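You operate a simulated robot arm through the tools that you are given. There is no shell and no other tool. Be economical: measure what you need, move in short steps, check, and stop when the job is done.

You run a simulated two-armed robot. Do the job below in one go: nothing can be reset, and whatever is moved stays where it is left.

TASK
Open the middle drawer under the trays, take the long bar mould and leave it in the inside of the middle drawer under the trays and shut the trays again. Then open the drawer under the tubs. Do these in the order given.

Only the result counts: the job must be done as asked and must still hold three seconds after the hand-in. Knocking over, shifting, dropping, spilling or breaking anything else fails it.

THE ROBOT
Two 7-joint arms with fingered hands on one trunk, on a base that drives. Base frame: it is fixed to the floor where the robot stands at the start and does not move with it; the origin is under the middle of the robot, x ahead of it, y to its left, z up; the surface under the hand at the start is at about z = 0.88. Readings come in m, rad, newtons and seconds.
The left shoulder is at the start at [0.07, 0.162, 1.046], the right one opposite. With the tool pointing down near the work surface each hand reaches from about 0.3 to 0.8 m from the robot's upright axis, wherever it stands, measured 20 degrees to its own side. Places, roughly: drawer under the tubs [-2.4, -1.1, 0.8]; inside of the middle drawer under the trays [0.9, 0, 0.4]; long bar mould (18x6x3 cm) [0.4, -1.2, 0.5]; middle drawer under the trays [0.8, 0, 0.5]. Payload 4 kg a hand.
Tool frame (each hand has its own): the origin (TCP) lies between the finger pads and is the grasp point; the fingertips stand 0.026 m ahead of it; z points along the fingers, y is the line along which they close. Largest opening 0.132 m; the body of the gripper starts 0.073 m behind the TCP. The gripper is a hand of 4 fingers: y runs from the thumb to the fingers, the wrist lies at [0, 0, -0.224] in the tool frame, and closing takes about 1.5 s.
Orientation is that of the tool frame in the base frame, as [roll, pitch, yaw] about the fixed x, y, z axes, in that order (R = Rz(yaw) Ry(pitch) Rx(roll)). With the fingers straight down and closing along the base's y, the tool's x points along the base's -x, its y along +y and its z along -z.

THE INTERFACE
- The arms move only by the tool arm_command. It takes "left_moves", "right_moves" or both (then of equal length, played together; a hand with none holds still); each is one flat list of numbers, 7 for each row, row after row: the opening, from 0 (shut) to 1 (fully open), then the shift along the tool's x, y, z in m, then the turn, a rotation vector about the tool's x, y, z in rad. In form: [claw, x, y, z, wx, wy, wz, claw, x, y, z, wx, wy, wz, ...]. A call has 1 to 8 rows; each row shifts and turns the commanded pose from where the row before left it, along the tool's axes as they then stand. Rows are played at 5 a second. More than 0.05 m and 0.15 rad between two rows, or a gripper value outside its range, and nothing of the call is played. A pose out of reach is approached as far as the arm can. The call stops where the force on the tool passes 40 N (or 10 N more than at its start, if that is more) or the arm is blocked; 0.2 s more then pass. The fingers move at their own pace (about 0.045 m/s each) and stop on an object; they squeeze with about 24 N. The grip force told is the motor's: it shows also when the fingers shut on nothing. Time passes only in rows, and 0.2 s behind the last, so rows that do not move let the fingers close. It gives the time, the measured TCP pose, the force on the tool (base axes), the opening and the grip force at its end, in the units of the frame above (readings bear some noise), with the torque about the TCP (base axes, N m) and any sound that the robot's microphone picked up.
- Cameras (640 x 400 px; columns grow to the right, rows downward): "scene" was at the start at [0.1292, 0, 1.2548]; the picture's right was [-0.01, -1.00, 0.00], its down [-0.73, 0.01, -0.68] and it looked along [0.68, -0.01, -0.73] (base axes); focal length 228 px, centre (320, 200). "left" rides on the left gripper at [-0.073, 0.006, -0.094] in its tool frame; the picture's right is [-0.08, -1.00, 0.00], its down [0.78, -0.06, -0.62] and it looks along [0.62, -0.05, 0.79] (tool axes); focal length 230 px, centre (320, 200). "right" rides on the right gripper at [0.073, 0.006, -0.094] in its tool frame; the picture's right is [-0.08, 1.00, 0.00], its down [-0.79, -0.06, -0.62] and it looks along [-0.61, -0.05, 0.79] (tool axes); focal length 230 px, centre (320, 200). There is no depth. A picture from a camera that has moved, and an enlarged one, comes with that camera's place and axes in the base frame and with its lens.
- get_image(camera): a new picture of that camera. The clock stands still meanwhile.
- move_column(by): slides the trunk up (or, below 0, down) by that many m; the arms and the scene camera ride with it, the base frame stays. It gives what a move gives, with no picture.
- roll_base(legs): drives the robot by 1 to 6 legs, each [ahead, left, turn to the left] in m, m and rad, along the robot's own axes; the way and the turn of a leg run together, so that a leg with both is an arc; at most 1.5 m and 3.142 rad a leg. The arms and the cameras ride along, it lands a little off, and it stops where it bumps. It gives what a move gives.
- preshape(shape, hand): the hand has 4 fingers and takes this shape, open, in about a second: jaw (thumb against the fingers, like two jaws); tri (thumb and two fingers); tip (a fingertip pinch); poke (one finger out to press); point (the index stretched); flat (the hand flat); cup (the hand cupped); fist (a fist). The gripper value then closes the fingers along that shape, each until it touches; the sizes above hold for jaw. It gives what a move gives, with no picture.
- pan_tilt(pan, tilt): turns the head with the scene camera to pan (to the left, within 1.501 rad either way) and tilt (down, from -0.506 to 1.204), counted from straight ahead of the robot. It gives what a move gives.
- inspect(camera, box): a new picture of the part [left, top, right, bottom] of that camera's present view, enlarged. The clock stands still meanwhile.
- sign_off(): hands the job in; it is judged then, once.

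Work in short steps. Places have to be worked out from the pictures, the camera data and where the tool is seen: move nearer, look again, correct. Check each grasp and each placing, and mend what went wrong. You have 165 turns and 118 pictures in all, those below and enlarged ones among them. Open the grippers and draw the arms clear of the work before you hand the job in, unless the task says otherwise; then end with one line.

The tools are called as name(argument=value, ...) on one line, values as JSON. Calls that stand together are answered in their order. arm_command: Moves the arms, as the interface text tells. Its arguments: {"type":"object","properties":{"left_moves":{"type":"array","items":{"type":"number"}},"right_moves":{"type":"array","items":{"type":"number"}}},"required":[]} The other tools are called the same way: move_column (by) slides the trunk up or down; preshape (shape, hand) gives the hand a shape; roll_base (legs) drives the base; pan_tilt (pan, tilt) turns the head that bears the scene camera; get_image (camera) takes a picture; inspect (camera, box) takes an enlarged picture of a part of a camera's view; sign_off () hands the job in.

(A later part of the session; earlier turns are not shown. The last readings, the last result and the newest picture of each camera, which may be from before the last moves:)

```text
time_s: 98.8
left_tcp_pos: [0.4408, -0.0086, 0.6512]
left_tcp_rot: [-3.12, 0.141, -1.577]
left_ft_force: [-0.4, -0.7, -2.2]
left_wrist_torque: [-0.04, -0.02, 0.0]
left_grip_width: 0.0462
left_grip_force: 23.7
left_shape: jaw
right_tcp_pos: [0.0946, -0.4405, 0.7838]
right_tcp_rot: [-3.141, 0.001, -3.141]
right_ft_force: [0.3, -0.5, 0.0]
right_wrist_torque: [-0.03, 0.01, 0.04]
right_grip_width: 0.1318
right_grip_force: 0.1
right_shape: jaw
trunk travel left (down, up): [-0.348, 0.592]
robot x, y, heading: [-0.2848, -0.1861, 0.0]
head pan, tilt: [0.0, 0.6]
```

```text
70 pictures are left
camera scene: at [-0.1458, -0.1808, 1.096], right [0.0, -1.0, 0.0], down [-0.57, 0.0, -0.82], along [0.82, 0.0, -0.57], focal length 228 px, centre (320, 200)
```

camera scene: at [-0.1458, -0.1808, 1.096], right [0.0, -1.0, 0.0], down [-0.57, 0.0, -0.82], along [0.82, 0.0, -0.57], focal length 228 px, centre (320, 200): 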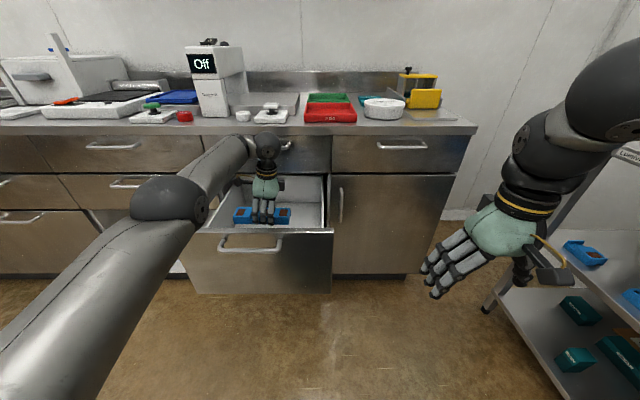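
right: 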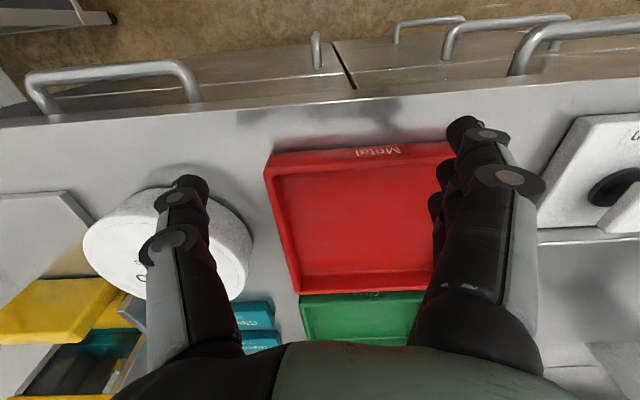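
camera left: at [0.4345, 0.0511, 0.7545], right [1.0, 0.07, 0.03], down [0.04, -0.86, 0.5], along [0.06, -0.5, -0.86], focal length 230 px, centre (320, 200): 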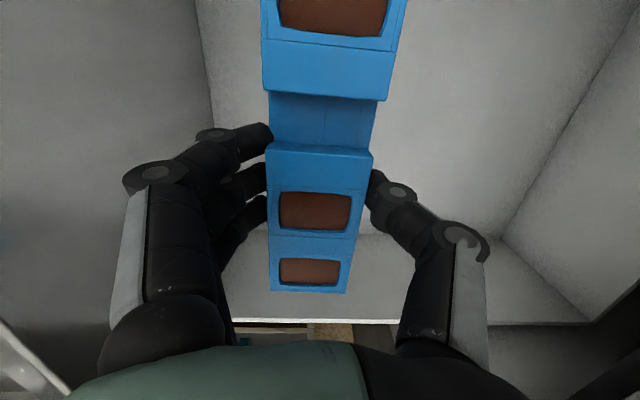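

Inside the drawer; I go on lowering until contact with the drawer floor.

move_column(by=-0.06)

move_column(by=-0.05)

get_image(camera="left")

```text
time_s: 99.8
left_tcp_pos: [0.4396, -0.0073, 0.5907]
left_tcp_rot: [-3.12, 0.142, -1.576]
left_ft_force: [-0.3, -0.1, -1.6]
left_wrist_torque: [-0.01, 0.0, 0.02]
left_grip_width: 0.0464
left_grip_force: 23.9
left_shape: jaw
right_tcp_pos: [0.0945, -0.4409, 0.7242]
right_tcp_rot: [-3.141, -0.001, -3.139]
right_ft_force: [0.1, -0.7, 0.7]
right_wrist_torque: [0.0, 0.01, -0.02]
right_grip_width: 0.1314
right_grip_force: 0.0
right_shape: jaw
trunk travel left (down, up): [-0.288, 0.652]
robot x, y, heading: [-0.2865, -0.1816, 0.001]
head pan, tilt: [0.0, 0.6]
```

```text
time_s: 100.7
left_tcp_pos: [0.4414, -0.0074, 0.5417]
left_tcp_rot: [-3.119, 0.14, -1.576]
left_ft_force: [0.3, 0.7, -2.2]
left_wrist_torque: [-0.03, -0.03, 0.0]
left_grip_width: 0.046
left_grip_force: 23.9
left_shape: jaw
right_tcp_pos: [0.095, -0.4404, 0.6755]
right_tcp_rot: [-3.141, -0.001, -3.141]
right_ft_force: [0.2, 0.3, -0.3]
right_wrist_torque: [0.01, 0.0, -0.01]
right_grip_width: 0.1318
right_grip_force: 0.1
right_shape: jaw
trunk travel left (down, up): [-0.238, 0.702]
robot x, y, heading: [-0.2817, -0.1841, -0.001]
head pan, tilt: [0.0, 0.6]
```

```text
69 pictures are left
camera left: at [0.4344, 0.0511, 0.6445], right [1.0, 0.07, 0.03], down [0.04, -0.86, 0.5], along [0.06, -0.5, -0.86], focal length 230 px, centre (320, 200)
```

left: 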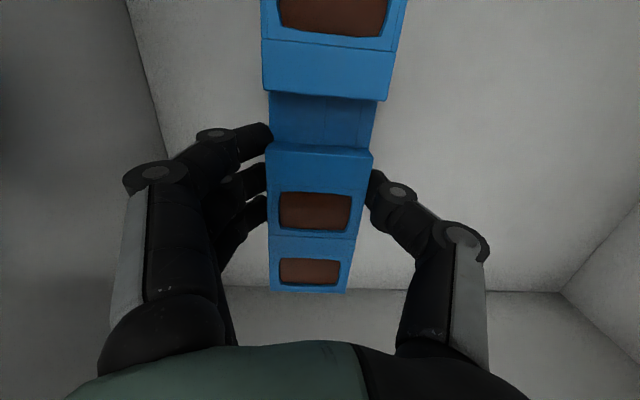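

The floor is lower than thought (≈0.47). I check the forearm clearance over the drawer front.

get_image(camera="scene")

```text
68 pictures are left
camera scene: at [-0.1459, -0.1807, 0.986], right [0.0, -1.0, 0.0], down [-0.57, 0.0, -0.82], along [0.82, 0.0, -0.57], focal length 228 px, centre (320, 200)
```

scene: 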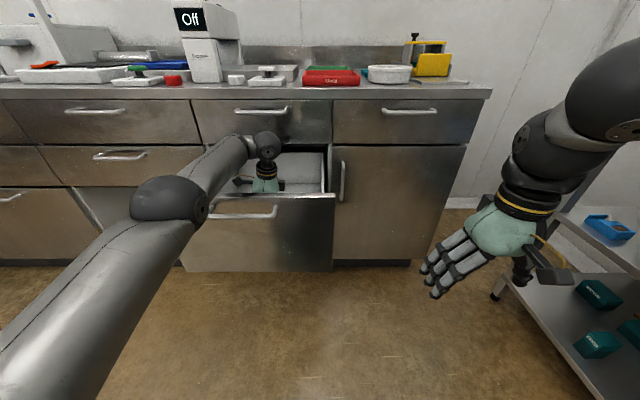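

The forearm is ~3 cm above the front panel; I lower the last centimetres with the arm in small steps.

arm_command(left_moves=[0, 0.0014, 0, 0.01, 0, 0, 0, 0, 0.0014, 0, 0.01, 0, 0, 0])

arm_command(left_moves=[0, 0.001, 0, 0.007, 0, 0, 0])

```text
time_s: 101.3
left_tcp_pos: [0.4406, -0.0073, 0.5202]
left_tcp_rot: [-3.122, 0.142, -1.576]
left_ft_force: [0.4, 0.4, -1.9]
left_wrist_torque: [-0.04, -0.04, 0.01]
left_grip_width: 0.0462
left_grip_force: 24.3
left_shape: jaw
right_tcp_pos: [0.094, -0.4407, 0.6743]
right_tcp_rot: [3.141, -0.003, -3.14]
right_ft_force: [0.4, -0.7, 0.4]
right_wrist_torque: [0.0, 0.01, 0.02]
right_grip_width: 0.1316
right_grip_force: 0.1
right_shape: jaw
trunk travel left (down, up): [-0.238, 0.702]
robot x, y, heading: [-0.2849, -0.1793, 0.001]
head pan, tilt: [0.0, 0.6]
```

```text
time_s: 101.7
left_tcp_pos: [0.441, -0.0082, 0.5142]
left_tcp_rot: [-3.119, 0.141, -1.574]
left_ft_force: [-0.4, 0.1, -1.5]
left_wrist_torque: [-0.01, -0.03, -0.02]
left_grip_width: 0.0461
left_grip_force: 24.0
left_shape: jaw
right_tcp_pos: [0.0955, -0.4409, 0.6751]
right_tcp_rot: [-3.141, 0.0, -3.139]
right_ft_force: [-0.8, 0.2, -0.2]
right_wrist_torque: [-0.01, -0.05, 0.01]
right_grip_width: 0.1316
right_grip_force: 0.0
right_shape: jaw
trunk travel left (down, up): [-0.238, 0.702]
robot x, y, heading: [-0.2841, -0.183, 0.001]
head pan, tilt: [0.0, 0.6]
```

Still free (only the mould's weight). I go down in 6 mm steps until contact.

arm_command(left_moves=[0, 0.001, 0, 0.006, 0, 0, 0])

arm_command(left_moves=[0, 0.001, 0, 0.006, 0, 0, 0])

arm_command(left_moves=[0, 0.001, 0, 0.006, 0, 0, 0])

get_image(camera="left")

```text
time_s: 102.1
left_tcp_pos: [0.4401, -0.0069, 0.5068]
left_tcp_rot: [-3.123, 0.14, -1.576]
left_ft_force: [-0.3, 0.0, -2.4]
left_wrist_torque: [-0.02, -0.01, -0.02]
left_grip_width: 0.046
left_grip_force: 23.9
left_shape: jaw
right_tcp_pos: [0.0943, -0.4416, 0.6749]
right_tcp_rot: [3.141, -0.001, -3.138]
right_ft_force: [0.3, -0.2, 0.6]
right_wrist_torque: [-0.02, 0.03, -0.01]
right_grip_width: 0.1316
right_grip_force: 0.1
right_shape: jaw
trunk travel left (down, up): [-0.238, 0.702]
robot x, y, heading: [-0.2857, -0.1803, 0.005]
head pan, tilt: [0.0, 0.6]
```

```text
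time_s: 102.5
left_tcp_pos: [0.4424, -0.0086, 0.5022]
left_tcp_rot: [-3.12, 0.142, -1.577]
left_ft_force: [0.4, 0.2, -1.6]
left_wrist_torque: [-0.04, -0.05, 0.03]
left_grip_width: 0.0464
left_grip_force: 23.9
left_shape: jaw
right_tcp_pos: [0.0956, -0.4406, 0.6743]
right_tcp_rot: [3.141, 0.001, -3.141]
right_ft_force: [0.5, 0.0, 1.2]
right_wrist_torque: [0.0, 0.0, 0.01]
right_grip_width: 0.1317
right_grip_force: 0.0
right_shape: jaw
trunk travel left (down, up): [-0.238, 0.702]
robot x, y, heading: [-0.2825, -0.1787, -0.001]
head pan, tilt: [0.0, 0.6]
```

```text
time_s: 102.9
left_tcp_pos: [0.4424, -0.0086, 0.4953]
left_tcp_rot: [-3.121, 0.14, -1.575]
left_ft_force: [0.3, 0.4, -2.1]
left_wrist_torque: [-0.02, 0.01, 0.0]
left_grip_width: 0.0462
left_grip_force: 24.2
left_shape: jaw
right_tcp_pos: [0.0947, -0.4405, 0.6744]
right_tcp_rot: [-3.142, 0.001, -3.137]
right_ft_force: [0.2, 0.3, -0.5]
right_wrist_torque: [-0.02, -0.03, -0.05]
right_grip_width: 0.1318
right_grip_force: 0.1
right_shape: jaw
trunk travel left (down, up): [-0.238, 0.702]
robot x, y, heading: [-0.2868, -0.1824, -0.0]
head pan, tilt: [0.0, 0.6]
```

```text
67 pictures are left
camera left: at [0.4358, 0.0506, 0.599], right [1.0, 0.07, 0.03], down [0.04, -0.86, 0.5], along [0.06, -0.5, -0.86], focal length 230 px, centre (320, 200)
```

left: 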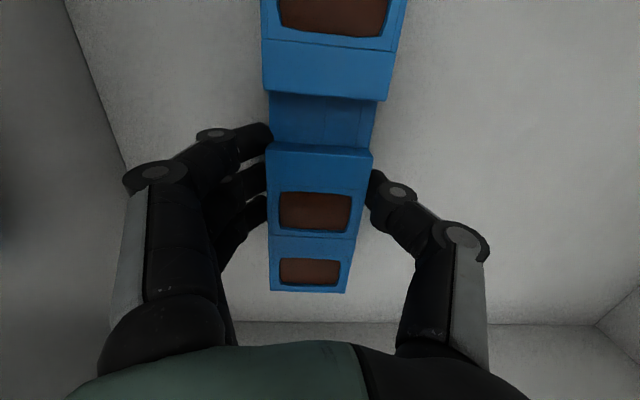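

Two views put the drawer floor near 0.45; a bit more to go. I continue in small steps.

arm_command(left_moves=[0, 0.001, 0, 0.006, 0, 0, 0, 0, 0.001, 0, 0.004, 0, 0, 0])

inspect(camera="scene", box=[160, 110, 352, 230])

```text
time_s: 103.5
left_tcp_pos: [0.4433, -0.0101, 0.4922]
left_tcp_rot: [-3.113, 0.139, -1.572]
left_ft_force: [-0.2, 0.3, -1.8]
left_wrist_torque: [-0.05, -0.01, 0.01]
left_grip_width: 0.0458
left_grip_force: 23.7
left_shape: jaw
right_tcp_pos: [0.0929, -0.4414, 0.6765]
right_tcp_rot: [3.141, 0.003, -3.14]
right_ft_force: [0.5, 0.3, 0.2]
right_wrist_torque: [0.0, 0.01, -0.02]
right_grip_width: 0.1317
right_grip_force: 0.1
right_shape: jaw
trunk travel left (down, up): [-0.238, 0.702]
robot x, y, heading: [-0.2821, -0.1811, 0.005]
head pan, tilt: [0.0, 0.6]
```

```text
3.33 times, centred on (256, 170) of scene
camera zoom: at [-0.1483, -0.1815, 0.987], right [0.0, -1.0, 0.0], down [-0.56, 0.0, -0.83], along [0.83, 0.0, -0.56], focal length 761 px, centre (533, 300)
```

zoom: 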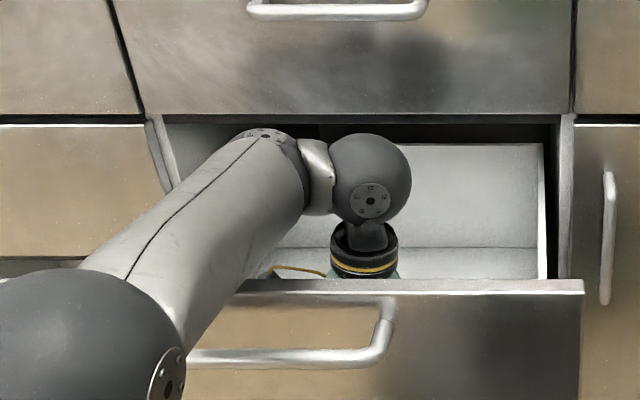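

The forearm has just touched the front panel (TCP stopped following). I raise the trunk 10 cm and lower the hand with the arm so the elbow ends up higher.

move_column(by=0.1)

arm_command(left_moves=[0, 0.0035, 0, 0.025, 0, 0, 0, 0, 0.0035, 0, 0.025, 0, 0, 0, 0, 0.0035, 0, 0.025, 0, 0, 0, 0, 0.0028, 0, 0.02, 0, 0, 0])

inspect(camera="scene", box=[120, 140, 376, 300])

```text
time_s: 104.8
left_tcp_pos: [0.4414, -0.0101, 0.5851]
left_tcp_rot: [-3.122, 0.142, -1.576]
left_ft_force: [-0.1, 0.5, -1.4]
left_wrist_torque: [-0.02, 0.0, -0.01]
left_grip_width: 0.046
left_grip_force: 24.3
left_shape: jaw
right_tcp_pos: [0.0952, -0.44, 0.7736]
right_tcp_rot: [3.141, -0.001, -3.139]
right_ft_force: [-0.4, 0.1, -0.7]
right_wrist_torque: [0.0, -0.01, 0.0]
right_grip_width: 0.1315
right_grip_force: 0.1
right_shape: jaw
trunk travel left (down, up): [-0.338, 0.602]
robot x, y, heading: [-0.2835, -0.1797, -0.003]
head pan, tilt: [0.0, 0.6]
```

```text
time_s: 105.8
left_tcp_pos: [0.4434, -0.0099, 0.488]
left_tcp_rot: [-3.121, 0.141, -1.575]
left_ft_force: [0.2, -0.2, -2.0]
left_wrist_torque: [-0.01, -0.03, 0.01]
left_grip_width: 0.046
left_grip_force: 23.4
left_shape: jaw
right_tcp_pos: [0.0946, -0.4413, 0.7746]
right_tcp_rot: [3.141, -0.001, -3.14]
right_ft_force: [-0.4, -0.1, -1.2]
right_wrist_torque: [0.0, -0.01, -0.03]
right_grip_width: 0.132
right_grip_force: 0.1
right_shape: jaw
trunk travel left (down, up): [-0.338, 0.602]
robot x, y, heading: [-0.2826, -0.1819, -0.0]
head pan, tilt: [0.0, 0.6]
```

```text
2.50 times, centred on (248, 220) of scene
camera zoom: at [-0.1454, -0.1807, 1.0859], right [0.0, -1.0, 0.0], down [-0.57, 0.0, -0.82], along [0.82, 0.0, -0.57], focal length 571 px, centre (500, 150)
```

zoom: 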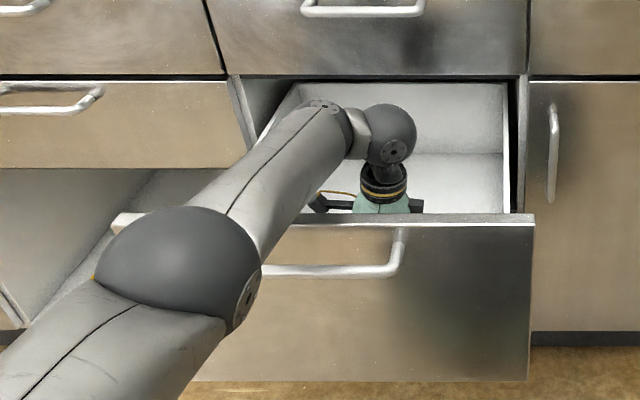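

Elbow is higher now; I continue down in small steps to contact.

arm_command(left_moves=[0, 0.001, 0, 0.006, 0, 0, 0])

arm_command(left_moves=[0, 0.001, 0, 0.006, 0, 0, 0])

arm_command(left_moves=[0, 0.001, 0, 0.006, 0, 0, 0])

get_image(camera="left")

```text
time_s: 106.2
left_tcp_pos: [0.4429, -0.009, 0.483]
left_tcp_rot: [-3.119, 0.141, -1.575]
left_ft_force: [0.6, 0.4, -2.2]
left_wrist_torque: [-0.04, -0.01, 0.0]
left_grip_width: 0.0461
left_grip_force: 24.2
left_shape: jaw
right_tcp_pos: [0.0945, -0.44, 0.7738]
right_tcp_rot: [3.141, -0.003, -3.139]
right_ft_force: [0.0, 0.6, -0.6]
right_wrist_torque: [0.0, 0.0, -0.02]
right_grip_width: 0.1318
right_grip_force: 0.1
right_shape: jaw
trunk travel left (down, up): [-0.338, 0.602]
robot x, y, heading: [-0.2836, -0.1855, 0.001]
head pan, tilt: [0.0, 0.6]
```

```text
time_s: 106.7
left_tcp_pos: [0.4436, -0.0081, 0.4805]
left_tcp_rot: [-3.114, 0.141, -1.573]
left_ft_force: [-2.2, 2.4, 14.1]
left_wrist_torque: [-0.11, 0.53, -0.08]
left_grip_width: 0.0462
left_grip_force: 23.7
left_shape: jaw
right_tcp_pos: [0.0929, -0.4413, 0.7742]
right_tcp_rot: [3.141, 0.001, -3.141]
right_ft_force: [-1.1, 1.3, 0.3]
right_wrist_torque: [0.01, 0.01, 0.0]
right_grip_width: 0.1318
right_grip_force: 0.1
right_shape: jaw
trunk travel left (down, up): [-0.338, 0.602]
robot x, y, heading: [-0.2851, -0.1823, -0.001]
head pan, tilt: [0.0, 0.6]
```

```text
time_s: 107.0
left_tcp_pos: [0.4449, -0.0092, 0.48]
left_tcp_rot: [-3.11, 0.142, -1.574]
left_ft_force: [-1.7, 4.7, 37.2]
left_wrist_torque: [-0.11, 0.97, -0.26]
left_grip_width: 0.0463
left_grip_force: 23.8
left_shape: jaw
right_tcp_pos: [0.0927, -0.4398, 0.7763]
right_tcp_rot: [3.14, 0.003, -3.141]
right_ft_force: [0.3, 0.3, 0.1]
right_wrist_torque: [0.0, -0.01, 0.03]
right_grip_width: 0.1316
right_grip_force: 0.1
right_shape: jaw
trunk travel left (down, up): [-0.338, 0.602]
robot x, y, heading: [-0.2832, -0.1816, 0.004]
head pan, tilt: [0.0, 0.6]
```

```text
64 pictures are left
camera left: at [0.4368, 0.0497, 0.5827], right [1.0, 0.07, 0.04], down [0.04, -0.86, 0.5], along [0.07, -0.5, -0.86], focal length 230 px, centre (320, 200)
```

left: 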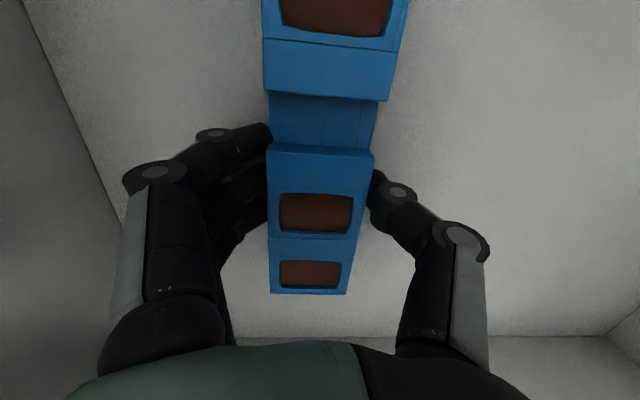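

Contact with the drawer floor at TCP z 0.48. I ease up 3 mm and open the hand.

arm_command(left_moves=[0, 0, 0, -0.003, 0, 0, 0, 0.4, 0, 0, 0, 0, 0, 0, 0.6, 0, 0, 0, 0, 0, 0, 0.8, 0, 0, 0, 0, 0, 0, 1, 0, 0, 0, 0, 0, 0, 1, 0, 0, 0, 0, 0, 0, 1, 0, 0, 0, 0, 0, 0, 1, 0, 0, 0, 0, 0, 0])

get_image(camera="left")

```text
time_s: 108.8
left_tcp_pos: [0.4432, -0.0116, 0.4727]
left_tcp_rot: [-3.121, 0.14, -1.576]
left_ft_force: [-3.0, 0.9, 10.8]
left_wrist_torque: [-0.1, 0.89, -0.07]
left_grip_width: 0.1322
left_grip_force: 0.1
left_shape: jaw
right_tcp_pos: [0.093, -0.4404, 0.7747]
right_tcp_rot: [-3.142, 0.003, -3.139]
right_ft_force: [-0.5, 1.2, 0.3]
right_wrist_torque: [0.03, -0.02, -0.01]
right_grip_width: 0.1316
right_grip_force: 0.1
right_shape: jaw
trunk travel left (down, up): [-0.338, 0.602]
robot x, y, heading: [-0.287, -0.1821, 0.005]
head pan, tilt: [0.0, 0.6]
```

```text
63 pictures are left
camera left: at [0.436, 0.0485, 0.5768], right [1.0, 0.07, 0.03], down [0.04, -0.86, 0.5], along [0.06, -0.5, -0.86], focal length 230 px, centre (320, 200)
```

left: 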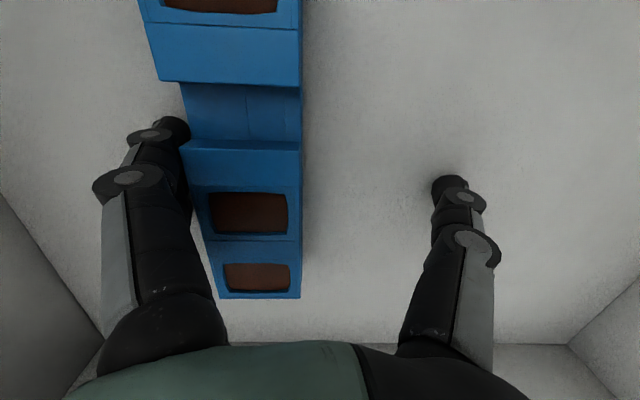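

Released; the mould lies flat in the drawer. I raise the hand straight out.

move_column(by=0.1)

get_image(camera="left")

move_column(by=0.22)

roll_base(legs=[[-0.4, 0, 0]])

get_image(camera="scene")

```text
time_s: 110.2
left_tcp_pos: [0.4447, -0.0096, 0.5733]
left_tcp_rot: [-3.121, 0.141, -1.575]
left_ft_force: [0.1, -0.1, -0.1]
left_wrist_torque: [0.05, 0.0, -0.01]
left_grip_width: 0.132
left_grip_force: 0.0
left_shape: jaw
right_tcp_pos: [0.0952, -0.4398, 0.8752]
right_tcp_rot: [-3.141, -0.001, -3.139]
right_ft_force: [0.3, 0.7, 0.2]
right_wrist_torque: [0.0, -0.01, 0.03]
right_grip_width: 0.1317
right_grip_force: 0.0
right_shape: jaw
trunk travel left (down, up): [-0.438, 0.502]
robot x, y, heading: [-0.2888, -0.1848, 0.002]
head pan, tilt: [0.0, 0.6]
```

```text
62 pictures are left
camera left: at [0.4377, 0.0492, 0.6772], right [1.0, 0.07, 0.03], down [0.04, -0.86, 0.5], along [0.06, -0.5, -0.86], focal length 230 px, centre (320, 200)
```

left: 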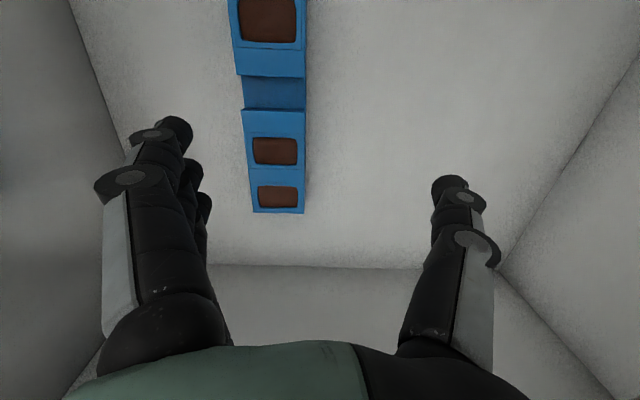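

```text
time_s: 112.5
left_tcp_pos: [0.4434, -0.0106, 0.7941]
left_tcp_rot: [-3.121, 0.142, -1.575]
left_ft_force: [-0.4, 0.0, -0.3]
left_wrist_torque: [0.02, 0.0, -0.02]
left_grip_width: 0.1321
left_grip_force: 0.1
left_shape: jaw
right_tcp_pos: [0.0943, -0.441, 1.0946]
right_tcp_rot: [-3.141, 0.0, -3.139]
right_ft_force: [0.3, -0.1, -0.3]
right_wrist_torque: [0.01, 0.01, -0.01]
right_grip_width: 0.1317
right_grip_force: 0.0
right_shape: jaw
trunk travel left (down, up): [-0.658, 0.282]
robot x, y, heading: [-0.2858, -0.1804, 0.005]
head pan, tilt: [0.0, 0.6]
```

```text
time_s: 115.0
left_tcp_pos: [0.0423, -0.0167, 0.7937]
left_tcp_rot: [-3.121, 0.141, -1.588]
left_ft_force: [0.3, -0.8, 0.3]
left_wrist_torque: [0.02, 0.03, -0.03]
left_grip_width: 0.132
left_grip_force: 0.1
left_shape: jaw
right_tcp_pos: [-0.3145, -0.4437, 1.094]
right_tcp_rot: [3.141, -0.002, 3.132]
right_ft_force: [-0.7, -0.7, 0.0]
right_wrist_torque: [-0.02, -0.05, -0.03]
right_grip_width: 0.132
right_grip_force: 0.0
right_shape: jaw
trunk travel left (down, up): [-0.658, 0.282]
robot x, y, heading: [-0.6894, -0.1786, -0.012]
head pan, tilt: [0.0, 0.6]
```

```text
61 pictures are left
camera scene: at [-0.5506, -0.1807, 1.4059], right [-0.01, -1.0, 0.0], down [-0.57, 0.01, -0.82], along [0.82, -0.01, -0.57], focal length 228 px, centre (320, 200)
```

scene: 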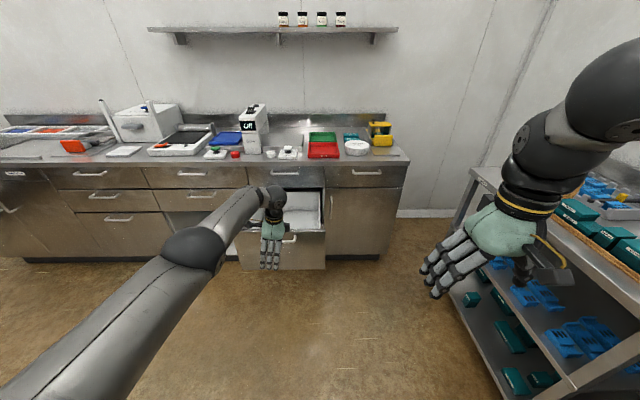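

The mould is in the drawer. Now to shut it: I turn the left hand to point forward again, make a fist and push the front.

arm_command(left_moves=[1, 0, 0, 0, 0, 0.14, 0, 1, 0, 0, 0, 0.145, 0, 0, 1, 0, 0, 0, 0.145, 0, 0, 1, 0, 0, 0, 0.145, 0, 0, 1, 0, 0, 0, 0.145, 0, 0, 1, 0, 0, 0, 0.145, 0, 0, 1, 0, 0, 0, 0.145, 0, 0, 1, 0, 0, 0, 0.145, 0, 0])

arm_command(left_moves=[1, 0, 0, 0, 0.145, 0, 0, 1, 0, 0, 0, 0.145, 0, 0, 1, 0, 0, 0, 0.145, 0, 0, 1, 0, 0, 0, 0.1, 0, 0])

preshape(hand="left", shape="fist")

move_column(by=-0.22)

get_image(camera="scene")

```text
time_s: 116.8
left_tcp_pos: [0.0405, -0.0181, 0.794]
left_tcp_rot: [-2.105, 0.002, -1.591]
left_ft_force: [-0.7, 0.0, 0.4]
left_wrist_torque: [-0.01, 0.01, 0.04]
left_grip_width: 0.132
left_grip_force: 0.0
left_shape: jaw
right_tcp_pos: [-0.313, -0.4438, 1.0942]
right_tcp_rot: [-3.141, 0.0, 3.129]
right_ft_force: [1.0, 0.5, 0.1]
right_wrist_torque: [-0.01, -0.01, 0.0]
right_grip_width: 0.1319
right_grip_force: 0.0
right_shape: jaw
trunk travel left (down, up): [-0.658, 0.282]
robot x, y, heading: [-0.692, -0.1821, -0.016]
head pan, tilt: [0.0, 0.6]
```

```text
time_s: 117.8
left_tcp_pos: [0.0403, -0.0173, 0.7941]
left_tcp_rot: [-1.567, 0.003, -1.591]
left_ft_force: [-0.2, -1.5, -0.1]
left_wrist_torque: [0.01, 0.0, 0.01]
left_grip_width: 0.132
left_grip_force: 0.1
left_shape: jaw
right_tcp_pos: [-0.3144, -0.4441, 1.0933]
right_tcp_rot: [-3.141, 0.0, 3.129]
right_ft_force: [0.4, 0.3, 0.0]
right_wrist_torque: [0.03, 0.01, 0.0]
right_grip_width: 0.1318
right_grip_force: 0.0
right_shape: jaw
trunk travel left (down, up): [-0.658, 0.282]
robot x, y, heading: [-0.6897, -0.179, -0.008]
head pan, tilt: [0.0, 0.6]
```

```text
time_s: 118.7
left_tcp_pos: [0.042, -0.0176, 0.7943]
left_tcp_rot: [-1.571, 0.001, -1.59]
left_ft_force: [-0.4, 0.2, 0.1]
left_wrist_torque: [0.0, -0.02, 0.01]
left_grip_width: 0.0004
left_grip_force: 0.1
left_shape: fist
right_tcp_pos: [-0.3143, -0.4435, 1.0959]
right_tcp_rot: [-3.141, 0.001, 3.133]
right_ft_force: [0.2, 0.0, -0.9]
right_wrist_torque: [-0.02, 0.01, 0.03]
right_grip_width: 0.1317
right_grip_force: 0.0
right_shape: jaw
trunk travel left (down, up): [-0.658, 0.282]
robot x, y, heading: [-0.6882, -0.1809, -0.007]
head pan, tilt: [0.0, 0.6]
```

```text
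time_s: 121.1
left_tcp_pos: [0.0411, -0.0178, 0.5747]
left_tcp_rot: [-1.57, 0.001, -1.59]
left_ft_force: [0.1, -0.1, -0.3]
left_wrist_torque: [0.0, 0.0, -0.03]
left_grip_width: 0.0
left_grip_force: 0.0
left_shape: fist
right_tcp_pos: [-0.3136, -0.4419, 0.8739]
right_tcp_rot: [-3.141, 0.001, 3.131]
right_ft_force: [0.4, 0.0, 0.0]
right_wrist_torque: [0.03, 0.04, 0.02]
right_grip_width: 0.1321
right_grip_force: 0.0
right_shape: jaw
trunk travel left (down, up): [-0.438, 0.502]
robot x, y, heading: [-0.6871, -0.1781, -0.012]
head pan, tilt: [0.0, 0.6]
```

```text
60 pictures are left
camera scene: at [-0.5512, -0.1807, 1.1861], right [-0.01, -1.0, 0.0], down [-0.56, 0.01, -0.83], along [0.82, -0.01, -0.56], focal length 228 px, centre (320, 200)
```

scene: 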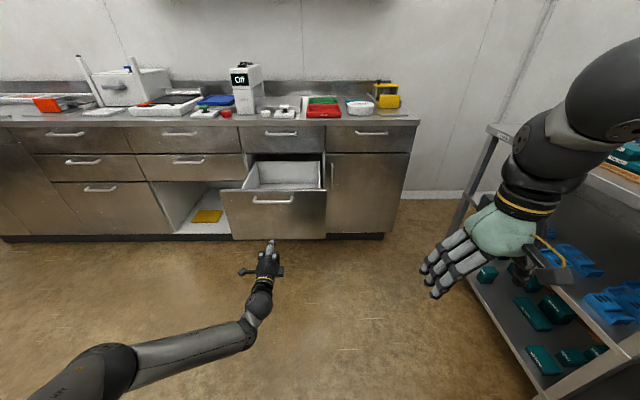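

I lower 2 cm to stay below the handle bar and drive ahead to push.

move_column(by=-0.02)

roll_base(legs=[[0.3, 0, 0.01]])

get_image(camera="scene")

```text
time_s: 121.7
left_tcp_pos: [0.0405, -0.0181, 0.5547]
left_tcp_rot: [-1.568, 0.003, -1.591]
left_ft_force: [-0.1, 0.3, 1.2]
left_wrist_torque: [0.0, 0.03, -0.03]
left_grip_width: 0.0002
left_grip_force: 0.2
left_shape: fist
right_tcp_pos: [-0.3136, -0.4446, 0.8556]
right_tcp_rot: [3.141, 0.0, 3.129]
right_ft_force: [-0.5, 0.5, 0.2]
right_wrist_torque: [-0.02, 0.02, 0.03]
right_grip_width: 0.132
right_grip_force: 0.0
right_shape: jaw
trunk travel left (down, up): [-0.418, 0.522]
robot x, y, heading: [-0.6914, -0.1832, -0.011]
head pan, tilt: [0.0, 0.6]
```

```text
time_s: 123.8
left_tcp_pos: [0.3394, -0.0199, 0.554]
left_tcp_rot: [-1.57, 0.002, -1.589]
left_ft_force: [0.8, 0.2, 0.6]
left_wrist_torque: [-0.03, 0.0, 0.0]
left_grip_width: 0.0
left_grip_force: 0.1
left_shape: fist
right_tcp_pos: [-0.0164, -0.4471, 0.8542]
right_tcp_rot: [-3.141, -0.002, 3.132]
right_ft_force: [-0.1, 0.4, 0.4]
right_wrist_torque: [-0.02, 0.02, 0.0]
right_grip_width: 0.1317
right_grip_force: 0.0
right_shape: jaw
trunk travel left (down, up): [-0.418, 0.522]
robot x, y, heading: [-0.3908, -0.1848, -0.008]
head pan, tilt: [0.0, 0.6]
```

```text
59 pictures are left
camera scene: at [-0.2522, -0.1838, 1.1659], right [-0.01, -1.0, 0.0], down [-0.57, 0.01, -0.82], along [0.82, -0.01, -0.57], focal length 228 px, centre (320, 200)
```

scene: 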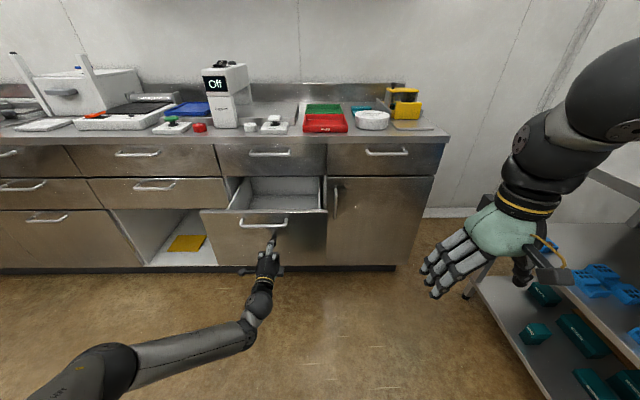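

roll_base(legs=[[0.2, 0, 0.008]])

get_image(camera="scene")

```text
time_s: 125.4
left_tcp_pos: [0.5377, -0.0151, 0.5541]
left_tcp_rot: [-1.57, 0.002, -1.58]
left_ft_force: [-0.5, 0.4, 0.6]
left_wrist_torque: [-0.02, 0.0, 0.0]
left_grip_width: 0.0
left_grip_force: 0.0
left_shape: fist
right_tcp_pos: [0.1876, -0.4438, 0.8538]
right_tcp_rot: [3.141, -0.001, 3.141]
right_ft_force: [0.0, 1.2, -1.1]
right_wrist_torque: [0.03, 0.0, 0.03]
right_grip_width: 0.1321
right_grip_force: 0.2
right_shape: jaw
trunk travel left (down, up): [-0.418, 0.522]
robot x, y, heading: [-0.1928, -0.1851, 0.001]
head pan, tilt: [0.0, 0.6]
```

```text
58 pictures are left
camera scene: at [-0.0522, -0.1838, 1.1658], right [0.0, -1.0, 0.0], down [-0.57, 0.0, -0.82], along [0.82, 0.0, -0.57], focal length 228 px, centre (320, 200)
```

scene: 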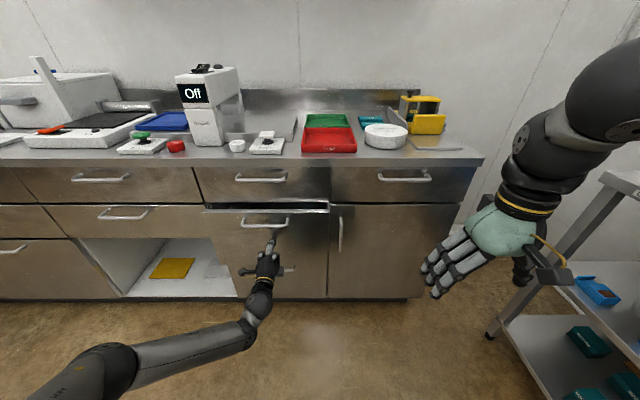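

Almost shut: about 4–5 cm to go. I push on gently.

roll_base(legs=[[0.045, 0, 0]])

arm_command(left_moves=[0, 0, 0, 0.012, 0, 0, 0, 0, 0, 0, 0.012, 0, 0, 0, 0, 0, 0, 0.012, 0, 0, 0])

inspect(camera="scene", box=[180, 140, 372, 260])

```text
time_s: 126.3
left_tcp_pos: [0.5844, -0.0142, 0.5543]
left_tcp_rot: [-1.57, 0.0, -1.58]
left_ft_force: [-2.3, -0.2, 0.5]
left_wrist_torque: [0.0, -0.04, 0.01]
left_grip_width: 0.0
left_grip_force: 0.2
left_shape: fist
right_tcp_pos: [0.233, -0.4441, 0.8536]
right_tcp_rot: [-3.141, -0.002, -3.141]
right_ft_force: [0.1, 0.6, 0.1]
right_wrist_torque: [-0.03, 0.02, 0.01]
right_grip_width: 0.132
right_grip_force: 0.1
right_shape: jaw
trunk travel left (down, up): [-0.418, 0.522]
robot x, y, heading: [-0.1464, -0.1842, -0.0]
head pan, tilt: [0.0, 0.6]
```

```text
time_s: 126.8
left_tcp_pos: [0.5918, -0.0149, 0.5561]
left_tcp_rot: [-1.566, -0.004, -1.583]
left_ft_force: [-28.5, 1.1, 7.5]
left_wrist_torque: [-0.02, -0.16, 0.04]
left_grip_width: 0.0
left_grip_force: 0.0
left_shape: fist
right_tcp_pos: [0.2301, -0.4433, 0.8562]
right_tcp_rot: [3.141, 0.002, -3.139]
right_ft_force: [-0.1, -0.5, -0.5]
right_wrist_torque: [0.01, 0.02, -0.01]
right_grip_width: 0.1318
right_grip_force: 0.1
right_shape: jaw
trunk travel left (down, up): [-0.418, 0.522]
robot x, y, heading: [-0.1489, -0.1836, 0.002]
head pan, tilt: [0.0, 0.6]
stopped in row 2 (left hand): the force on the tool passed its limit at 61 N (the readings are from after the stop); the commanded pose is now the measured one
```

```text
3.33 times, centred on (276, 200) of scene
camera zoom: at [-0.0121, -0.1832, 1.1665], right [0.0, -1.0, 0.0], down [-0.56, 0.0, -0.83], along [0.83, 0.0, -0.56], focal length 761 px, centre (467, 200)
```

zoom: 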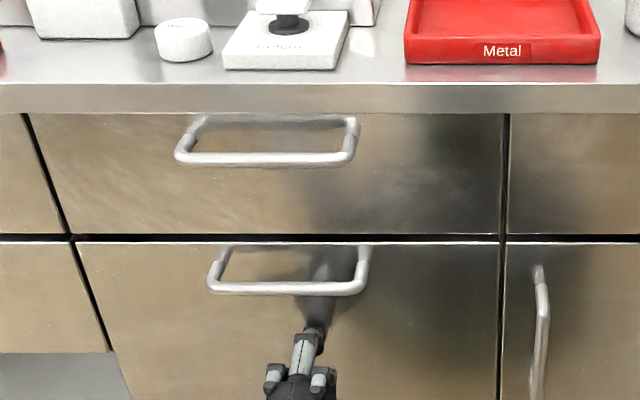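

The drawer is flush and resisted with 60 N: shut. I back away, move left for room and turn toward the tubs area behind to look.

roll_base(legs=[[-0.6, 0, 0], [0, 0.35, 0], [0, 0, -2.4]])

pan_tilt(pan=0, tilt=0.35)

get_image(camera="scene")

```text
time_s: 137.7
left_tcp_pos: [-1.1599, -0.4657, 0.5545]
left_tcp_rot: [-1.567, -0.001, 2.32]
left_ft_force: [0.0, 0.3, -0.4]
left_wrist_torque: [-0.01, 0.0, 0.03]
left_grip_width: 0.0
left_grip_force: 0.1
left_shape: fist
right_tcp_pos: [-1.1913, 0.0967, 0.8547]
right_tcp_rot: [3.141, 0.0, 0.758]
right_ft_force: [0.7, -1.1, 0.0]
right_wrist_torque: [0.03, 0.02, 0.02]
right_grip_width: 0.132
right_grip_force: 0.1
right_shape: jaw
trunk travel left (down, up): [-0.418, 0.522]
robot x, y, heading: [-0.7386, 0.169, -2.383]
head pan, tilt: [0.0, 0.6]
```

```text
time_s: 138.5
left_tcp_pos: [-1.1592, -0.465, 0.5532]
left_tcp_rot: [-1.567, -0.001, 2.319]
left_ft_force: [0.5, 0.0, -1.3]
left_wrist_torque: [0.0, -0.01, 0.04]
left_grip_width: 0.0
left_grip_force: 0.1
left_shape: fist
right_tcp_pos: [-1.1915, 0.097, 0.8547]
right_tcp_rot: [-3.141, 0.001, 0.758]
right_ft_force: [0.9, -0.4, 0.3]
right_wrist_torque: [-0.04, 0.01, 0.0]
right_grip_width: 0.1317
right_grip_force: 0.0
right_shape: jaw
trunk travel left (down, up): [-0.418, 0.522]
robot x, y, heading: [-0.7407, 0.1716, -2.38]
head pan, tilt: [0.0, 0.351]
```

```text
56 pictures are left
camera scene: at [-0.843, 0.0714, 1.1887], right [-0.69, 0.72, 0.0], down [0.25, 0.24, -0.94], along [-0.68, -0.65, -0.34], focal length 228 px, centre (320, 200)
```

scene: 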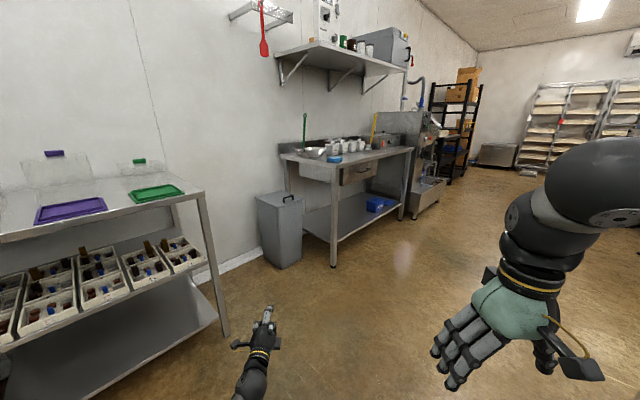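

The table with the white tubs, with a drawer below it, is visible. I zoom in.

inspect(camera="scene", box=[256, 110, 448, 230])

```text
3.33 times, centred on (352, 170) of scene
camera zoom: at [-0.843, 0.0714, 1.1887], right [-0.69, 0.72, 0.0], down [0.25, 0.24, -0.94], along [-0.68, -0.65, -0.34], focal length 761 px, centre (213, 300)
```

zoom: 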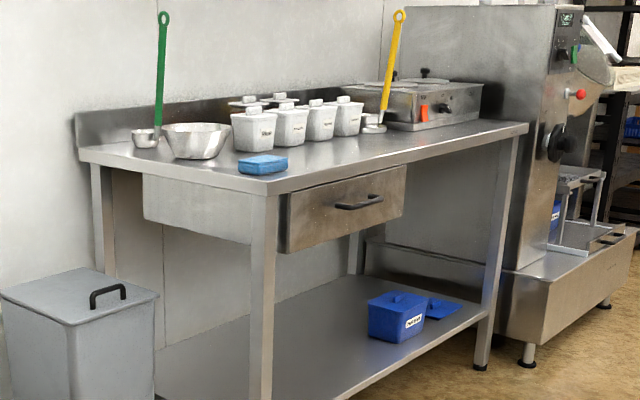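

The drawer under the tubs faces +y, its black handle near (-2.46, -0.96, 0.77). I ready the left hand as a jaw, turn to face -y, and drive over sideways.

preshape(hand="left", shape="jaw")

roll_base(legs=[[0, 0, 0.81], [0, -1.0, 0], [0, -0.85, 0]])

move_column(by=0.2)

get_image(camera="scene")

```text
time_s: 139.4
left_tcp_pos: [-1.1603, -0.4644, 0.5541]
left_tcp_rot: [-1.567, -0.002, 2.321]
left_ft_force: [-0.5, 0.3, 0.3]
left_wrist_torque: [-0.03, 0.0, -0.04]
left_grip_width: 0.1319
left_grip_force: 0.2
left_shape: jaw
right_tcp_pos: [-1.191, 0.0963, 0.8546]
right_tcp_rot: [-3.142, 0.0, 0.758]
right_ft_force: [0.0, -0.3, -0.1]
right_wrist_torque: [0.03, -0.01, -0.01]
right_grip_width: 0.1319
right_grip_force: 0.1
right_shape: jaw
trunk travel left (down, up): [-0.418, 0.522]
robot x, y, heading: [-0.7355, 0.17, -2.386]
head pan, tilt: [0.0, 0.351]
```

```text
time_s: 143.2
left_tcp_pos: [-0.6907, -0.5893, 0.5552]
left_tcp_rot: [-1.567, 0.001, 3.099]
left_ft_force: [0.6, 0.0, -0.4]
left_wrist_torque: [-0.04, 0.0, -0.04]
left_grip_width: 0.1318
left_grip_force: 0.1
left_shape: jaw
right_tcp_pos: [-1.1063, -0.2126, 0.8544]
right_tcp_rot: [3.14, 0.0, 1.54]
right_ft_force: [0.0, 0.1, -0.2]
right_wrist_torque: [0.01, 0.01, -0.04]
right_grip_width: 0.1317
right_grip_force: 0.1
right_shape: jaw
trunk travel left (down, up): [-0.418, 0.522]
robot x, y, heading: [-0.8331, 0.1524, -1.603]
head pan, tilt: [0.0, 0.351]
stopped in leg 2: the robot was blocked; the commanded pose is now the measured one
```

```text
time_s: 145.3
left_tcp_pos: [-0.6891, -0.5897, 0.7545]
left_tcp_rot: [-1.568, -0.002, 3.099]
left_ft_force: [-0.4, 0.2, 0.5]
left_wrist_torque: [0.0, -0.03, 0.01]
left_grip_width: 0.132
left_grip_force: 0.0
left_shape: jaw
right_tcp_pos: [-1.1083, -0.2124, 1.0538]
right_tcp_rot: [3.141, -0.001, 1.537]
right_ft_force: [0.7, 0.0, -0.4]
right_wrist_torque: [0.01, 0.0, 0.01]
right_grip_width: 0.132
right_grip_force: 0.1
right_shape: jaw
trunk travel left (down, up): [-0.618, 0.322]
robot x, y, heading: [-0.8343, 0.1565, -1.602]
head pan, tilt: [0.0, 0.351]
```

```text
54 pictures are left
camera scene: at [-0.8413, 0.0149, 1.3887], right [-1.0, 0.03, 0.0], down [0.01, 0.34, -0.94], along [-0.03, -0.94, -0.34], focal length 228 px, centre (320, 200)
```

scene: 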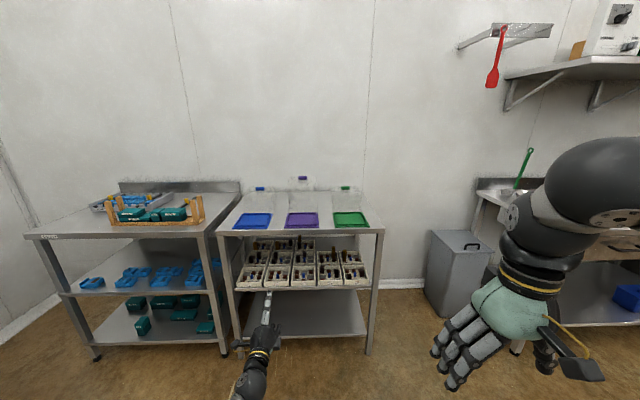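

The base was blocked after 0.1 m by something on the right. I look there.

pan_tilt(pan=-1.5, tilt=0.7)

get_image(camera="scene")

```text
time_s: 146.9
left_tcp_pos: [-0.6902, -0.5904, 0.7534]
left_tcp_rot: [-1.566, -0.002, 3.098]
left_ft_force: [-0.6, 0.0, 0.1]
left_wrist_torque: [-0.02, 0.01, 0.02]
left_grip_width: 0.1318
left_grip_force: 0.1
left_shape: jaw
right_tcp_pos: [-1.1069, -0.2119, 1.0551]
right_tcp_rot: [3.141, 0.0, 1.537]
right_ft_force: [-0.1, 0.3, 0.3]
right_wrist_torque: [-0.01, 0.0, 0.02]
right_grip_width: 0.1319
right_grip_force: 0.0
right_shape: jaw
trunk travel left (down, up): [-0.618, 0.322]
robot x, y, heading: [-0.8352, 0.1573, -1.602]
head pan, tilt: [-1.499, 0.7]
```

```text
53 pictures are left
camera scene: at [-0.9232, 0.1047, 1.3574], right [-0.04, 1.0, 0.0], down [0.64, 0.03, -0.77], along [-0.76, -0.03, -0.64], focal length 228 px, centre (320, 200)
```

scene: 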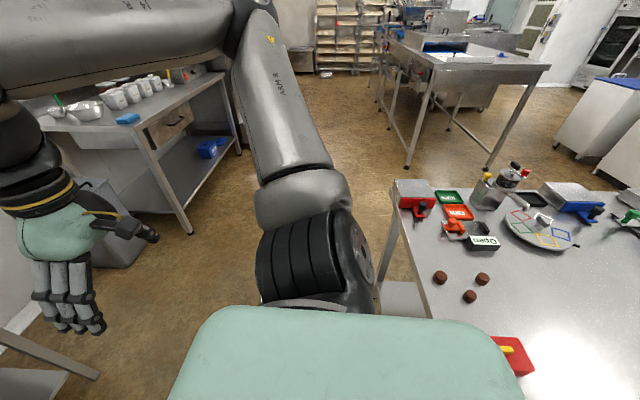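

A worktable with edge at y≈0.31 blocked the base. I step away, advance 0.24 m, and then go right along the free aisle.

roll_base(legs=[[0, 0.04, 0.03], [0.24, 0, 0], [0, -0.9, 0]])

get_image(camera="scene")

```text
time_s: 153.5
left_tcp_pos: [-1.5123, -0.8286, 0.753]
left_tcp_rot: [-1.568, -0.002, 3.138]
left_ft_force: [-0.8, -0.4, -0.3]
left_wrist_torque: [0.02, -0.01, 0.0]
left_grip_width: 0.1319
left_grip_force: 0.2
left_shape: jaw
right_tcp_pos: [-1.9452, -0.4689, 1.0552]
right_tcp_rot: [-3.141, -0.002, 1.579]
right_ft_force: [-0.2, 0.6, -1.5]
right_wrist_torque: [0.01, 0.0, 0.01]
right_grip_width: 0.1318
right_grip_force: 0.1
right_shape: jaw
trunk travel left (down, up): [-0.618, 0.322]
robot x, y, heading: [-1.687, -0.0916, -1.564]
head pan, tilt: [-1.499, 0.7]
```

```text
52 pictures are left
camera scene: at [-1.7738, -0.144, 1.3574], right [-0.08, 1.0, 0.0], down [0.64, 0.05, -0.76], along [-0.76, -0.06, -0.64], focal length 228 px, centre (320, 200)
```

scene: 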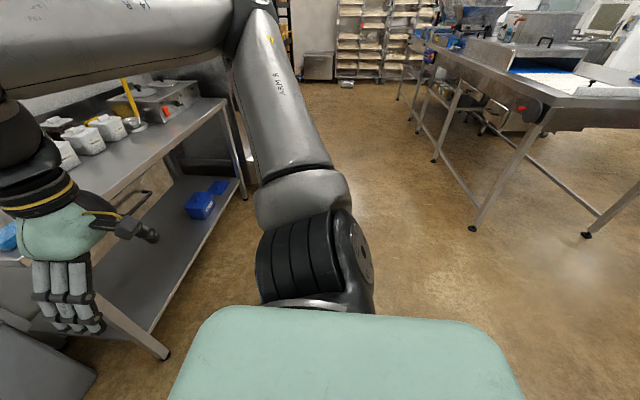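

The aisle is clear. I go right another 0.93 m to align with the handle and look.

roll_base(legs=[[0, -0.93, 0]])

pan_tilt(pan=0.1, tilt=0.6)

get_image(camera="scene")

get_image(camera="left")

```text
time_s: 158.3
left_tcp_pos: [-2.422, -0.84, 0.7543]
left_tcp_rot: [-1.568, -0.002, -3.134]
left_ft_force: [0.5, 0.0, 0.1]
left_wrist_torque: [0.0, 0.01, -0.02]
left_grip_width: 0.1317
left_grip_force: 0.0
left_shape: jaw
right_tcp_pos: [-2.8577, -0.4826, 1.0546]
right_tcp_rot: [-3.141, 0.0, 1.588]
right_ft_force: [-0.9, 0.6, 0.1]
right_wrist_torque: [-0.01, -0.01, -0.02]
right_grip_width: 0.1318
right_grip_force: 0.2
right_shape: jaw
trunk travel left (down, up): [-0.618, 0.322]
robot x, y, heading: [-2.6064, -0.1011, -1.551]
head pan, tilt: [-1.499, 0.7]
```

```text
time_s: 160.0
left_tcp_pos: [-2.4222, -0.8393, 0.7539]
left_tcp_rot: [-1.567, -0.001, -3.134]
left_ft_force: [0.3, -0.1, -0.3]
left_wrist_torque: [0.01, 0.0, -0.02]
left_grip_width: 0.1316
left_grip_force: 0.0
left_shape: jaw
right_tcp_pos: [-2.8579, -0.4831, 1.0557]
right_tcp_rot: [3.141, -0.001, 1.59]
right_ft_force: [-0.2, -0.7, -0.1]
right_wrist_torque: [0.03, 0.03, -0.03]
right_grip_width: 0.1321
right_grip_force: 0.1
right_shape: jaw
trunk travel left (down, up): [-0.618, 0.322]
robot x, y, heading: [-2.6056, -0.0984, -1.554]
head pan, tilt: [0.099, 0.6]
```

```text
51 pictures are left
camera scene: at [-2.595, -0.237, 1.366], right [-0.99, -0.12, 0.0], down [-0.07, 0.56, -0.82], along [0.1, -0.82, -0.57], focal length 228 px, centre (320, 200)
```

scene: 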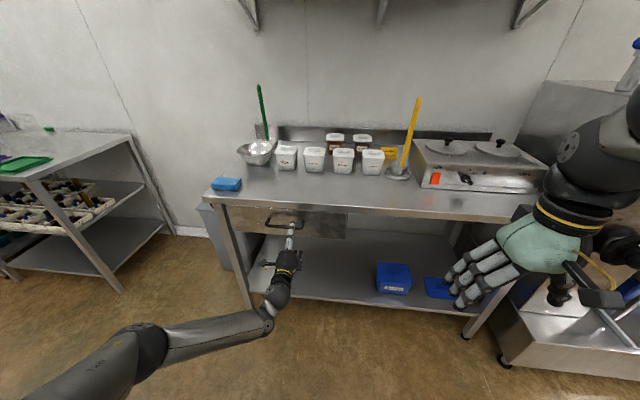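

```text
50 pictures are left
camera left: at [-2.3488, -0.7453, 0.7487], right [0.08, 0.0, 1.0], down [-0.79, 0.61, 0.06], along [-0.61, -0.79, 0.05], focal length 230 px, centre (320, 200)
```

left: 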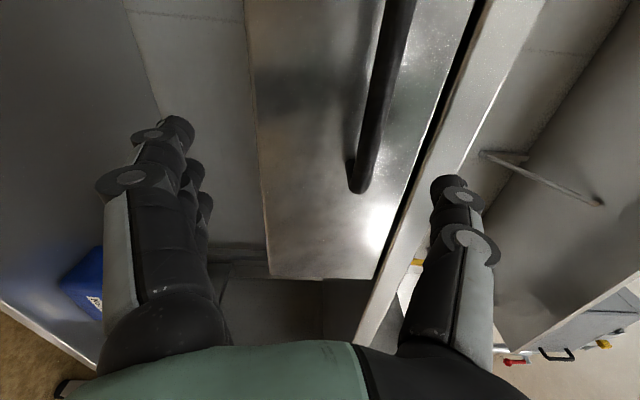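

I zoom on the handle to refine its place.

inspect(camera="scene", box=[220, 190, 348, 270])

```text
5.00 times, centred on (284, 230) of scene
camera zoom: at [-2.595, -0.237, 1.366], right [-0.99, -0.12, 0.0], down [-0.07, 0.56, -0.82], along [0.1, -0.82, -0.57], focal length 1142 px, centre (500, 50)
```

zoom: 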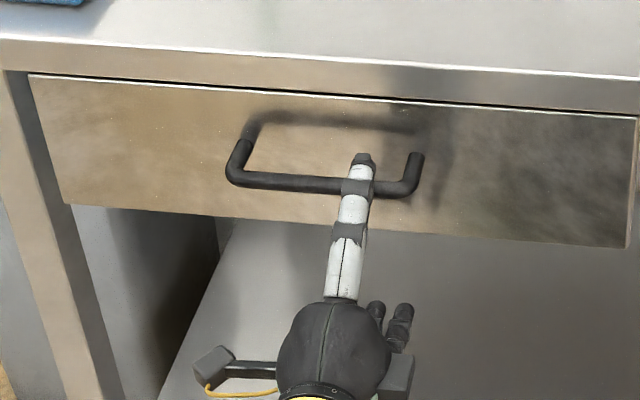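

Bar at about (-2.38, -0.88, 0.785). I narrow the opening to avoid the tabletop lip, raise 3 cm, shift left 3.5 cm, then check from the hand camera.

move_column(by=0.03)

arm_command(left_moves=[0.6, -0.035, 0, 0, 0, 0, 0, 0.6, 0, 0, 0, 0, 0, 0, 0.6, 0, 0, 0, 0, 0, 0, 0.6, 0, 0, 0, 0, 0, 0])

get_image(camera="left")

```text
time_s: 160.7
left_tcp_pos: [-2.4229, -0.8386, 0.7844]
left_tcp_rot: [-1.568, -0.001, -3.135]
left_ft_force: [0.1, 0.2, -0.2]
left_wrist_torque: [-0.02, -0.01, 0.04]
left_grip_width: 0.132
left_grip_force: 0.0
left_shape: jaw
right_tcp_pos: [-2.8577, -0.4832, 1.0851]
right_tcp_rot: [3.14, 0.0, 1.587]
right_ft_force: [0.9, -0.2, 0.0]
right_wrist_torque: [0.03, -0.01, 0.01]
right_grip_width: 0.1319
right_grip_force: 0.1
right_shape: jaw
trunk travel left (down, up): [-0.648, 0.292]
robot x, y, heading: [-2.6059, -0.1038, -1.555]
head pan, tilt: [0.099, 0.6]
```

```text
time_s: 161.7
left_tcp_pos: [-2.3848, -0.8392, 0.7828]
left_tcp_rot: [-1.567, -0.001, -3.135]
left_ft_force: [-0.2, 0.3, -0.3]
left_wrist_torque: [0.03, 0.0, -0.01]
left_grip_width: 0.0798
left_grip_force: 0.1
left_shape: jaw
right_tcp_pos: [-2.858, -0.4831, 1.0843]
right_tcp_rot: [-3.141, -0.001, 1.589]
right_ft_force: [-0.4, 0.4, -0.6]
right_wrist_torque: [0.04, -0.01, -0.03]
right_grip_width: 0.132
right_grip_force: 0.2
right_shape: jaw
trunk travel left (down, up): [-0.648, 0.292]
robot x, y, heading: [-2.6064, -0.1022, -1.556]
head pan, tilt: [0.099, 0.6]
```

```text
48 pictures are left
camera left: at [-2.3117, -0.7453, 0.7777], right [0.08, 0.0, 1.0], down [-0.79, 0.61, 0.06], along [-0.61, -0.79, 0.05], focal length 230 px, centre (320, 200)
```

left: 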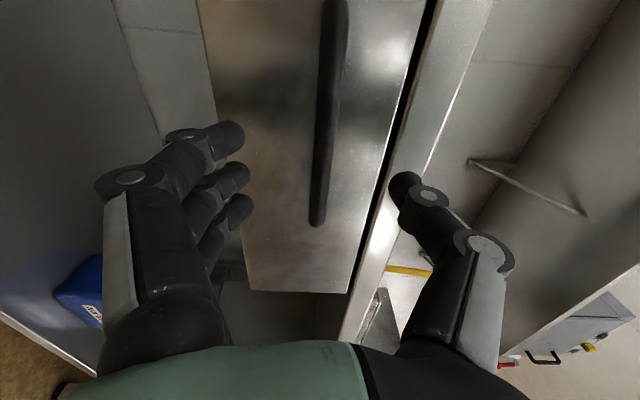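

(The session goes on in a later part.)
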